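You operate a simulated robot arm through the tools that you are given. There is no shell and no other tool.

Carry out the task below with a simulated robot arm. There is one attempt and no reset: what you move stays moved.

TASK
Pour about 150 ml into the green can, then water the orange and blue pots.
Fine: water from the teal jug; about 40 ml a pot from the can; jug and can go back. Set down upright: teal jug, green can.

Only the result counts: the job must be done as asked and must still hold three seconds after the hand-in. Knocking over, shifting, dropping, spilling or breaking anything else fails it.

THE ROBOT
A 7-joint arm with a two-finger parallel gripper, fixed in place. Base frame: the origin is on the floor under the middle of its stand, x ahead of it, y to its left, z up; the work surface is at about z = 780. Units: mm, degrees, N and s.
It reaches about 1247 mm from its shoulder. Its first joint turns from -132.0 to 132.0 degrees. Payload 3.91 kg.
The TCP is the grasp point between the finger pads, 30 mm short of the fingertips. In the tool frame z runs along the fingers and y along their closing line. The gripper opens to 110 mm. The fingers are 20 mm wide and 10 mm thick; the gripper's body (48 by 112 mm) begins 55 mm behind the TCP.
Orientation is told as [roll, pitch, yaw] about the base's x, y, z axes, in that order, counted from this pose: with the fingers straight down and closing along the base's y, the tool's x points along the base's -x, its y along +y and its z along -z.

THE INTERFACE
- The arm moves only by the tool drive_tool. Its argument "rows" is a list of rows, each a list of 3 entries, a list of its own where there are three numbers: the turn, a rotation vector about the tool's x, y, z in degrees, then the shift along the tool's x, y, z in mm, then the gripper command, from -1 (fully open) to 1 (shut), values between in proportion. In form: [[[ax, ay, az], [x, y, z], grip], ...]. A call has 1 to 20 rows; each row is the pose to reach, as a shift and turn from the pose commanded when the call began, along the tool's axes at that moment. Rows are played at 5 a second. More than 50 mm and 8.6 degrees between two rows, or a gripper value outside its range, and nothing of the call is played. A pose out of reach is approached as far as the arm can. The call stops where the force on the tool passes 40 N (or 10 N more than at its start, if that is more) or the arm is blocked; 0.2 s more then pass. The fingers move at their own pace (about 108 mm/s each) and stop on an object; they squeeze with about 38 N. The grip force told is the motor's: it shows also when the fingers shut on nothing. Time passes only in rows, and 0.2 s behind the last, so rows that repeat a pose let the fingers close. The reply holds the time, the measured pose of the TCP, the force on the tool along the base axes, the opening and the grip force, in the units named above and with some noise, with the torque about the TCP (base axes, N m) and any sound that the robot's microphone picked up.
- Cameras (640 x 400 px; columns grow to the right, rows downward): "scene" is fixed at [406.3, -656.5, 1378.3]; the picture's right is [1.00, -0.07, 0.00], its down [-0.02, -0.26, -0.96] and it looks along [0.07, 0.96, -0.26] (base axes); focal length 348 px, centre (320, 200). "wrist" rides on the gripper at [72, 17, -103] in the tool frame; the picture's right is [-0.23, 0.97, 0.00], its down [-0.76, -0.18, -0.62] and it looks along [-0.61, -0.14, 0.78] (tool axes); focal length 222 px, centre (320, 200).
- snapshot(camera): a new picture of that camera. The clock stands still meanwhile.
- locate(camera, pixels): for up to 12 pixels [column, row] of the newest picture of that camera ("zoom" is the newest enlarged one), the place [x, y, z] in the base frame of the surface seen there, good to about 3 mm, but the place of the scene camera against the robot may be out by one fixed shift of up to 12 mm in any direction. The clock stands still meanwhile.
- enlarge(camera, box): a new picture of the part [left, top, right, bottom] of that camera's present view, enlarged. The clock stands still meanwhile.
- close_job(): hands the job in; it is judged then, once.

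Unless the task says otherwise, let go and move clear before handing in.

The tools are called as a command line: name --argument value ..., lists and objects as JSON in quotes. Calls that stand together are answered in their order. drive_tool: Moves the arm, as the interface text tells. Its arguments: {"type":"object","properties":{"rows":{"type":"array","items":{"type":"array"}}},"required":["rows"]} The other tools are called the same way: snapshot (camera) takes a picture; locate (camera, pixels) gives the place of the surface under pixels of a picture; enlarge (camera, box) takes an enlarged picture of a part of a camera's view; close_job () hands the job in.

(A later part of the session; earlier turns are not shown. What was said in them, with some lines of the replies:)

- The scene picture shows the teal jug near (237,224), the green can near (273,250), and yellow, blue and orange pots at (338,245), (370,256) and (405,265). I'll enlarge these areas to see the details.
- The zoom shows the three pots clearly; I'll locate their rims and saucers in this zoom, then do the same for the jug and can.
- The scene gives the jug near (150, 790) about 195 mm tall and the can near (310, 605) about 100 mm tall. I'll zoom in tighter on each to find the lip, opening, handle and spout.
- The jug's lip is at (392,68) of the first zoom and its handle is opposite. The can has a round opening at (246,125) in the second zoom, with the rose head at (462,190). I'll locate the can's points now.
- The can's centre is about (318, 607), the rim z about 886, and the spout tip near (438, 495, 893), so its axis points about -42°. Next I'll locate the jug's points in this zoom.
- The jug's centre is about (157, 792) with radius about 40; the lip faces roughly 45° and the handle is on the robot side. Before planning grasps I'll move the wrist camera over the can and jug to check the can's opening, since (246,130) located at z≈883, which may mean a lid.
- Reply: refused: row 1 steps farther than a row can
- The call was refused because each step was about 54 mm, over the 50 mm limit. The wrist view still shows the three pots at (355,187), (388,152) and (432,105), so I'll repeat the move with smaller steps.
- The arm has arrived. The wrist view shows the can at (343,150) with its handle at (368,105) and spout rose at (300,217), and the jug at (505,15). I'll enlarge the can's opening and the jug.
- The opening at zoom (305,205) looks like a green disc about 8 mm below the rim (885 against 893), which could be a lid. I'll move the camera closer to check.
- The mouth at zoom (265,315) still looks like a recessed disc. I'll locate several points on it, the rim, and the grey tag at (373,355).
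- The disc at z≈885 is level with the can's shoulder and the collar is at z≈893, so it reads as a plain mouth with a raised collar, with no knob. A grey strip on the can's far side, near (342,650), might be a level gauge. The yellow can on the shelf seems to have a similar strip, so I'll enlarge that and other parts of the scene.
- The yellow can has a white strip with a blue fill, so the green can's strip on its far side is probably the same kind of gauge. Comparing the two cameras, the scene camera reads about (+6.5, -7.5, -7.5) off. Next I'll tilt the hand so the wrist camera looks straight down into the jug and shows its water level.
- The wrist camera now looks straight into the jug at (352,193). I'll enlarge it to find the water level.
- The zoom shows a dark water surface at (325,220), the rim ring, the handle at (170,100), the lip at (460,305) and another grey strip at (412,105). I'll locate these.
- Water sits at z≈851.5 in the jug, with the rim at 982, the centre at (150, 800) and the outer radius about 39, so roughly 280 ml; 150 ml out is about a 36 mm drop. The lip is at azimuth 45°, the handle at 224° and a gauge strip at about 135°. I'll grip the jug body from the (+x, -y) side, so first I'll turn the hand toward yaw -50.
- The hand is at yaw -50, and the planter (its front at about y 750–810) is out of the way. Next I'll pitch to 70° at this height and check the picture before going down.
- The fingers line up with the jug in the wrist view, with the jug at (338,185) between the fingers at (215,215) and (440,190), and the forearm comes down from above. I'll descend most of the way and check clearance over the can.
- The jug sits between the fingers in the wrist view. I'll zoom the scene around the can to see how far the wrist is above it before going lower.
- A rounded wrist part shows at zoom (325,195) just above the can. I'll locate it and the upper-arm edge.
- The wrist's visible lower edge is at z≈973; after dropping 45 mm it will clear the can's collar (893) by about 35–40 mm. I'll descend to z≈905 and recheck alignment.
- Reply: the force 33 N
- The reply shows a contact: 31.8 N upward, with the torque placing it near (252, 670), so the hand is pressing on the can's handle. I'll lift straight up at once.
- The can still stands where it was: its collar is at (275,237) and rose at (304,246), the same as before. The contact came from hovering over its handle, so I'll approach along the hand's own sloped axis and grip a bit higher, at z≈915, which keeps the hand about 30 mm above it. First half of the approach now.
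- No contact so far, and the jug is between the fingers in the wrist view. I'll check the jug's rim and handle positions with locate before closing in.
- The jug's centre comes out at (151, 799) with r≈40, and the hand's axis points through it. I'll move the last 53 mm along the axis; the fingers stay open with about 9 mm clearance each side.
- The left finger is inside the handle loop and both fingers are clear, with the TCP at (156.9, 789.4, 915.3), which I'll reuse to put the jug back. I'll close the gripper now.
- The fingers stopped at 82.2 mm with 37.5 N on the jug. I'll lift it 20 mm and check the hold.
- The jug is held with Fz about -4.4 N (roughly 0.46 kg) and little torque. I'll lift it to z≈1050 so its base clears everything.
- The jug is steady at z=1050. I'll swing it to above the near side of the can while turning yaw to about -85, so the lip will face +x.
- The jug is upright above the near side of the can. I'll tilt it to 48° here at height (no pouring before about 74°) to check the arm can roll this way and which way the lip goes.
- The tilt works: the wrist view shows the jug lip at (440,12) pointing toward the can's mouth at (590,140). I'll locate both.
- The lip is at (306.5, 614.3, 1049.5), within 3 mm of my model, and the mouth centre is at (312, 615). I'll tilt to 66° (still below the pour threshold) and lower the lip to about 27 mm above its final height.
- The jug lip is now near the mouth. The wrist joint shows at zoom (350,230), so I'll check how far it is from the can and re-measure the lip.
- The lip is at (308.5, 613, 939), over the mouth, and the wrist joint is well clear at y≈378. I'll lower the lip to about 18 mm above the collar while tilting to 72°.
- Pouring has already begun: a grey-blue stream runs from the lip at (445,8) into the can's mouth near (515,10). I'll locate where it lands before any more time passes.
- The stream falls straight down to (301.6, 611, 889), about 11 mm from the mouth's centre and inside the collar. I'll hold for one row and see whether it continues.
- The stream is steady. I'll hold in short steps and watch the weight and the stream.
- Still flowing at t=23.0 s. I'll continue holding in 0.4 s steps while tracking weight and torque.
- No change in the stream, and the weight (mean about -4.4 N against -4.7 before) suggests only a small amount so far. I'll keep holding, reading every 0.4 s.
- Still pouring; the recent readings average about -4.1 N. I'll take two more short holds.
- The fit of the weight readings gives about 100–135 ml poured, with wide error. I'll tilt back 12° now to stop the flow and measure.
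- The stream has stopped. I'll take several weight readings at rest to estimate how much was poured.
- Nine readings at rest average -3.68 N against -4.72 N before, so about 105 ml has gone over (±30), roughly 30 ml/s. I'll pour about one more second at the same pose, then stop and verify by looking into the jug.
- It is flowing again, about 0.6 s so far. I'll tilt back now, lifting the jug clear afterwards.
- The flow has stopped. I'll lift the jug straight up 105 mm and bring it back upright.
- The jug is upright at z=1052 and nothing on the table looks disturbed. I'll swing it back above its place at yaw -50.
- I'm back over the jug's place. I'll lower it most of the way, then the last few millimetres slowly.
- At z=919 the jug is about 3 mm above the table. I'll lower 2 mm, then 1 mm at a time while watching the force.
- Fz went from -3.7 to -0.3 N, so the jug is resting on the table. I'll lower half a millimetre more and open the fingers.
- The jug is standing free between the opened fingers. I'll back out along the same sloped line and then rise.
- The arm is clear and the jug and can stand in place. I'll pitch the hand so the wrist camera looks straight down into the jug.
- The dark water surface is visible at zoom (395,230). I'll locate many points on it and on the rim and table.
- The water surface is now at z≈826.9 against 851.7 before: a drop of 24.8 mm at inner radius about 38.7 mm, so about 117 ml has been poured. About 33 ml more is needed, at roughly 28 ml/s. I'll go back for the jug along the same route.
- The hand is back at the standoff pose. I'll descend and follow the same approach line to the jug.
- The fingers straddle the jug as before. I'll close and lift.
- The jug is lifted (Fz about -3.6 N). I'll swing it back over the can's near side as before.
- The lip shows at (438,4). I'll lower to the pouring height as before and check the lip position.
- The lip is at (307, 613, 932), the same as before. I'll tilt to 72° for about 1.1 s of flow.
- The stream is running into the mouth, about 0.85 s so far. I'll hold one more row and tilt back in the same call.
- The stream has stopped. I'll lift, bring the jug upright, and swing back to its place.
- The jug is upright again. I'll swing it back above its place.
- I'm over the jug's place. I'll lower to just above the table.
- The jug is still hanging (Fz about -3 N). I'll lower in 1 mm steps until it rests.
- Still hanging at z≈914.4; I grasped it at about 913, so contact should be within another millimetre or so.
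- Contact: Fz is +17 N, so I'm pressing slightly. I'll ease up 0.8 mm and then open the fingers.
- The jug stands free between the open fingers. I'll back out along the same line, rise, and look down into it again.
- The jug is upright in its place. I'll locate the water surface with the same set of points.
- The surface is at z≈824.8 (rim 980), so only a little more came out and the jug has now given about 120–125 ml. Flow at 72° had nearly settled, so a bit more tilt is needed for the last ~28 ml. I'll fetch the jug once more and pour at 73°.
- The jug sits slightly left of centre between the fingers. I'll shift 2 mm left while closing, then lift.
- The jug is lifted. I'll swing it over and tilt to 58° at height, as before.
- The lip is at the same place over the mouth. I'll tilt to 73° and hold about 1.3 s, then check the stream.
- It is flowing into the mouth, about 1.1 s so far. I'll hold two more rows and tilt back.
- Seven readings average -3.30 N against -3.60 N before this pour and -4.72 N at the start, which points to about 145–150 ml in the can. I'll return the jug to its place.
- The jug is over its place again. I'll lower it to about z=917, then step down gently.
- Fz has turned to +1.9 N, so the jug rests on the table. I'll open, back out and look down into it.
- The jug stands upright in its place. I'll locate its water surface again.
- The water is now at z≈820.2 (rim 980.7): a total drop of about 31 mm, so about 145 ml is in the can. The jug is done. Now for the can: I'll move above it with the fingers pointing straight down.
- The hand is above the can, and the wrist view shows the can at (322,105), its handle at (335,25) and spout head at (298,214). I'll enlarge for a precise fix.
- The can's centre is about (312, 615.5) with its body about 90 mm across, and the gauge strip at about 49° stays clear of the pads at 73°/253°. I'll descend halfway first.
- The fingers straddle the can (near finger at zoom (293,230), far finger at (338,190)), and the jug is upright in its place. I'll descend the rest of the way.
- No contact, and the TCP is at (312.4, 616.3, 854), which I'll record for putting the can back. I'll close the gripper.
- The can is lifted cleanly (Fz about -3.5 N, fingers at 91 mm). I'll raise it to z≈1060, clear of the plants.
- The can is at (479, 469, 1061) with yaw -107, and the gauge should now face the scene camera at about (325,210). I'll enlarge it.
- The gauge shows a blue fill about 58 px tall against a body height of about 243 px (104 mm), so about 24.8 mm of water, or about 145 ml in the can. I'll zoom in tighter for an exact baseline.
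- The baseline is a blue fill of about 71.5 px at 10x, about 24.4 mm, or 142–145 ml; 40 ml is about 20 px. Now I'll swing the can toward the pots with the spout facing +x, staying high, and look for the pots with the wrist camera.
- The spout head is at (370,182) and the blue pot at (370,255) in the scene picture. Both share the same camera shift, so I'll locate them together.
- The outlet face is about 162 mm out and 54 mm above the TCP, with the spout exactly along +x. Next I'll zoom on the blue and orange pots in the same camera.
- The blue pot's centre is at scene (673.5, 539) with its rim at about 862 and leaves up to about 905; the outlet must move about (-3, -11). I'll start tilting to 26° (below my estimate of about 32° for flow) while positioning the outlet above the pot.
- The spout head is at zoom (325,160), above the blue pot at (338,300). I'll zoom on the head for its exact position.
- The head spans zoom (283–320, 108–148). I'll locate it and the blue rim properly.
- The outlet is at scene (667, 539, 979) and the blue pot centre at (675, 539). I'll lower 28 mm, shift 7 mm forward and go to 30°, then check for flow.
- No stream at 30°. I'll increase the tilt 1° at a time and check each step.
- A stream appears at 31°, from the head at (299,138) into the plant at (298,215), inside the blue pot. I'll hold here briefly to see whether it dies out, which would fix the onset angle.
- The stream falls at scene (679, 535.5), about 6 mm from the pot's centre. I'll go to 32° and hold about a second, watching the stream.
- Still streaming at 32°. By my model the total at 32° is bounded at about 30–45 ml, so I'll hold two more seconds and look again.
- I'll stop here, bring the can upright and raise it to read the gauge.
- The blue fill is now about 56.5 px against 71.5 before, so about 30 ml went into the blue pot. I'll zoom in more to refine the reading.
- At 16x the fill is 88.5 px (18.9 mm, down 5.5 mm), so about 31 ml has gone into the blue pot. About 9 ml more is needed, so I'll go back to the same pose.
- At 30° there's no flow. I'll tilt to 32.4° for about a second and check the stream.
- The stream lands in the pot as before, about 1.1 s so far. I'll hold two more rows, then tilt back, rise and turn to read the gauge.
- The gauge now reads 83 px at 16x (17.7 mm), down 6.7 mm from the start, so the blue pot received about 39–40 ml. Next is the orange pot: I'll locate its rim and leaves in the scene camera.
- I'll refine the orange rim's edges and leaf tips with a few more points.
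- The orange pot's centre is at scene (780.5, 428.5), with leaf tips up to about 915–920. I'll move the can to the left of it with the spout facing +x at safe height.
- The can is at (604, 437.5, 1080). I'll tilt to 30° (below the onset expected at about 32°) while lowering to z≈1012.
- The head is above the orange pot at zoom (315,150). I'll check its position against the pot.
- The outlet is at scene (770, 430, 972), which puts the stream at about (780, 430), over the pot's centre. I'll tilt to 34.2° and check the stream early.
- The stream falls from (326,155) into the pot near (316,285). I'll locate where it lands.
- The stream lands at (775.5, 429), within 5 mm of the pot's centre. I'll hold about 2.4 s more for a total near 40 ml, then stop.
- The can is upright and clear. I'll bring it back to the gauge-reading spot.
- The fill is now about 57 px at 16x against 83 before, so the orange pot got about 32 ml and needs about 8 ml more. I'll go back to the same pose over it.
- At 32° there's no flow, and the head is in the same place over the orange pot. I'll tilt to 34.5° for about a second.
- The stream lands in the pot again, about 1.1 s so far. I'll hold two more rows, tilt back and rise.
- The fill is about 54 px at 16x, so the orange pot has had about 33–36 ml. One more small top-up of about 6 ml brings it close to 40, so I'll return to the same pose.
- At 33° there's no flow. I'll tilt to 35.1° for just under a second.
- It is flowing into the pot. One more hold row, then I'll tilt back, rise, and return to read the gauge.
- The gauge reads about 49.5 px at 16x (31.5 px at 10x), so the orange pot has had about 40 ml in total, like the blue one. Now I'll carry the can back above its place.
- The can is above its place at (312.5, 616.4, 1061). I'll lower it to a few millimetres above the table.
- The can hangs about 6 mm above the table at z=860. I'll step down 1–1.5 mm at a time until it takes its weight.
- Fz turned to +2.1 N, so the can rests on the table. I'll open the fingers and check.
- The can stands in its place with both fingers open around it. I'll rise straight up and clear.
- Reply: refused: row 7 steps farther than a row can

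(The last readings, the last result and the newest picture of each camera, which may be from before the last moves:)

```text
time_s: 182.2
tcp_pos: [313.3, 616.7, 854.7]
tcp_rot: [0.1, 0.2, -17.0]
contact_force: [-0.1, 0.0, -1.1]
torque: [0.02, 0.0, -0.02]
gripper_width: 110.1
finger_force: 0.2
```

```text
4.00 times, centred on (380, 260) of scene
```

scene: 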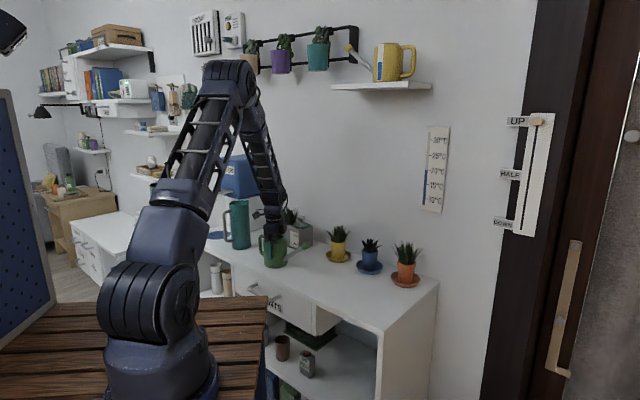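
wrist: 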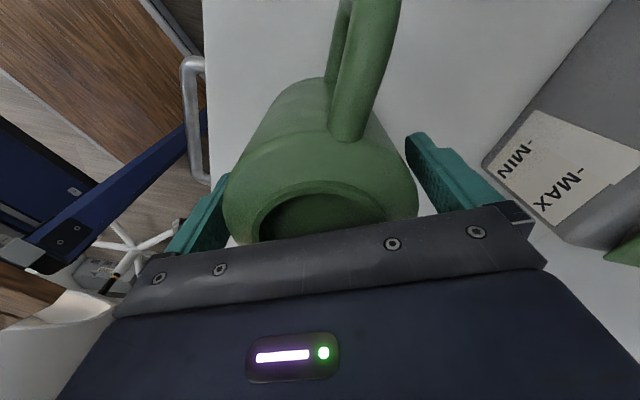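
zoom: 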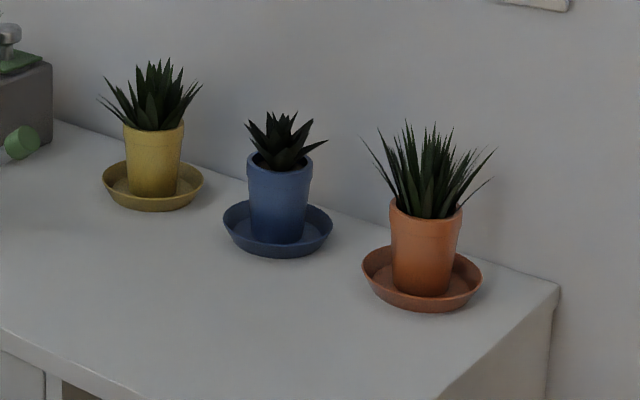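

The move was refused (row 7 step too long). Jug, can and pots all look in place in the pictures. I'll repeat the retreat with shorter steps.

drive_tool --rows '[[[0, 0, 0], [0, 0, -15], -1], [[0, 0, 0], [0, 0, -40], -1], [[0, 0, 0], [0, 0, -80], -1], [[0, 0, 0], [0, 0, -120], -1], [[0, 0, 0], [0, 0, -160], -1], [[0, 0, 0], [0, 0, -200], -1], [[0, 0, 0], [0, 0, -240], -1], [[0, 0, 0], [0, -40, -255], -1], [[0, 0, 0], [0, -80, -270], -1], [[0, 0, 0], [0, -80, -270], -1]]'

snapshot --camera "scene"

enlarge --camera "scene" --box '[190, 180, 330, 290]'

snapshot --camera "wrist"

```text
time_s: 184.4
tcp_pos: [287.8, 540.4, 1125.7]
tcp_rot: [0.2, 0.1, -17.0]
contact_force: [0.0, 0.5, -0.2]
torque: [-0.04, 0.02, -0.03]
gripper_width: 109.9
finger_force: 0.1
```

```text
taken
```

scene: 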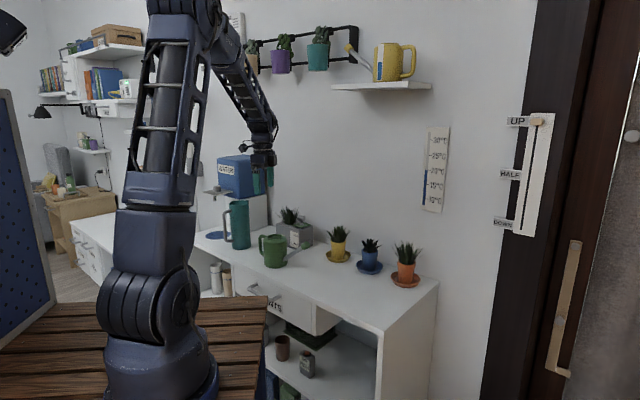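

```text
3.64 times, centred on (260, 235) of scene
```

zoom: 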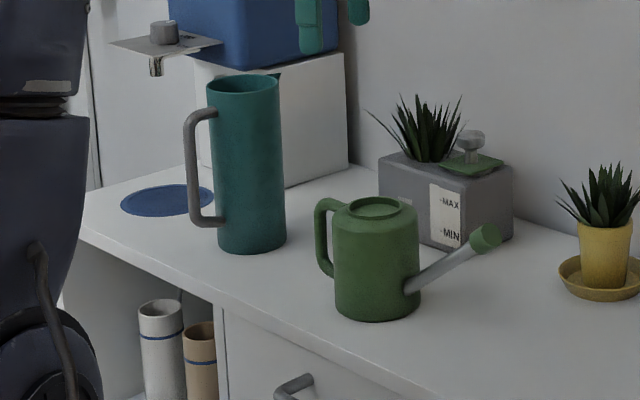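

```text
taken
```

wrist: 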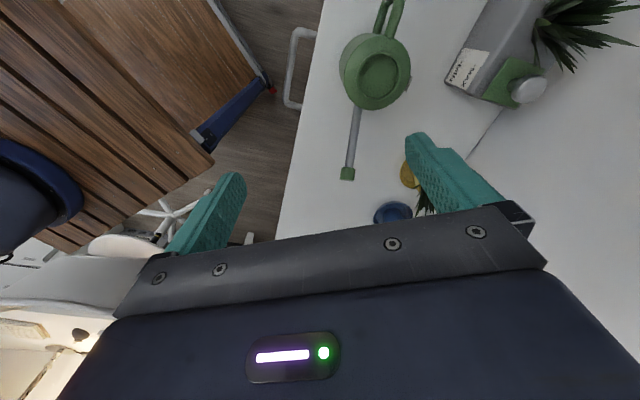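

The last pictures show everything where it should be. The jug is upright where it started (rim at (243,85), base at (251,253) in the zoom). The can is upright within a few millimetres of its start, and the pots, saucers and planter haven't moved. I see no water on the table, and the hand is open and clear at z≈1126, so I'm handing in.

close_job

```text
The job is handed in.
```

The job is handed in. The green can got about 145 ml from the teal jug, and the blue and orange pots got about 40 ml each from the can. I don't have a verdict on the hand-in.

| Step | Amount | How I measured it |
|---|---|---|
| Jug into can | about 145 ml | water level in the jug fell about 31 mm, and the can's gauge agreed |
| Can into blue pot | about 39–40 ml | can's gauge before and after |
| Can into orange pot | about 40 ml | can's gauge before and after |

- **Setting down:** The jug and can are standing upright where they started. The can is within a few millimetres of its first position and turned by perhaps a degree or two.
- **Contact with the can:** On my first approach to the jug, the hand pressed on the can's handle with about 32 N. I lifted off at once. In the pictures afterwards the can had not tipped or moved.
- **Spills:** I saw no water on the table, and nothing else looks shifted.
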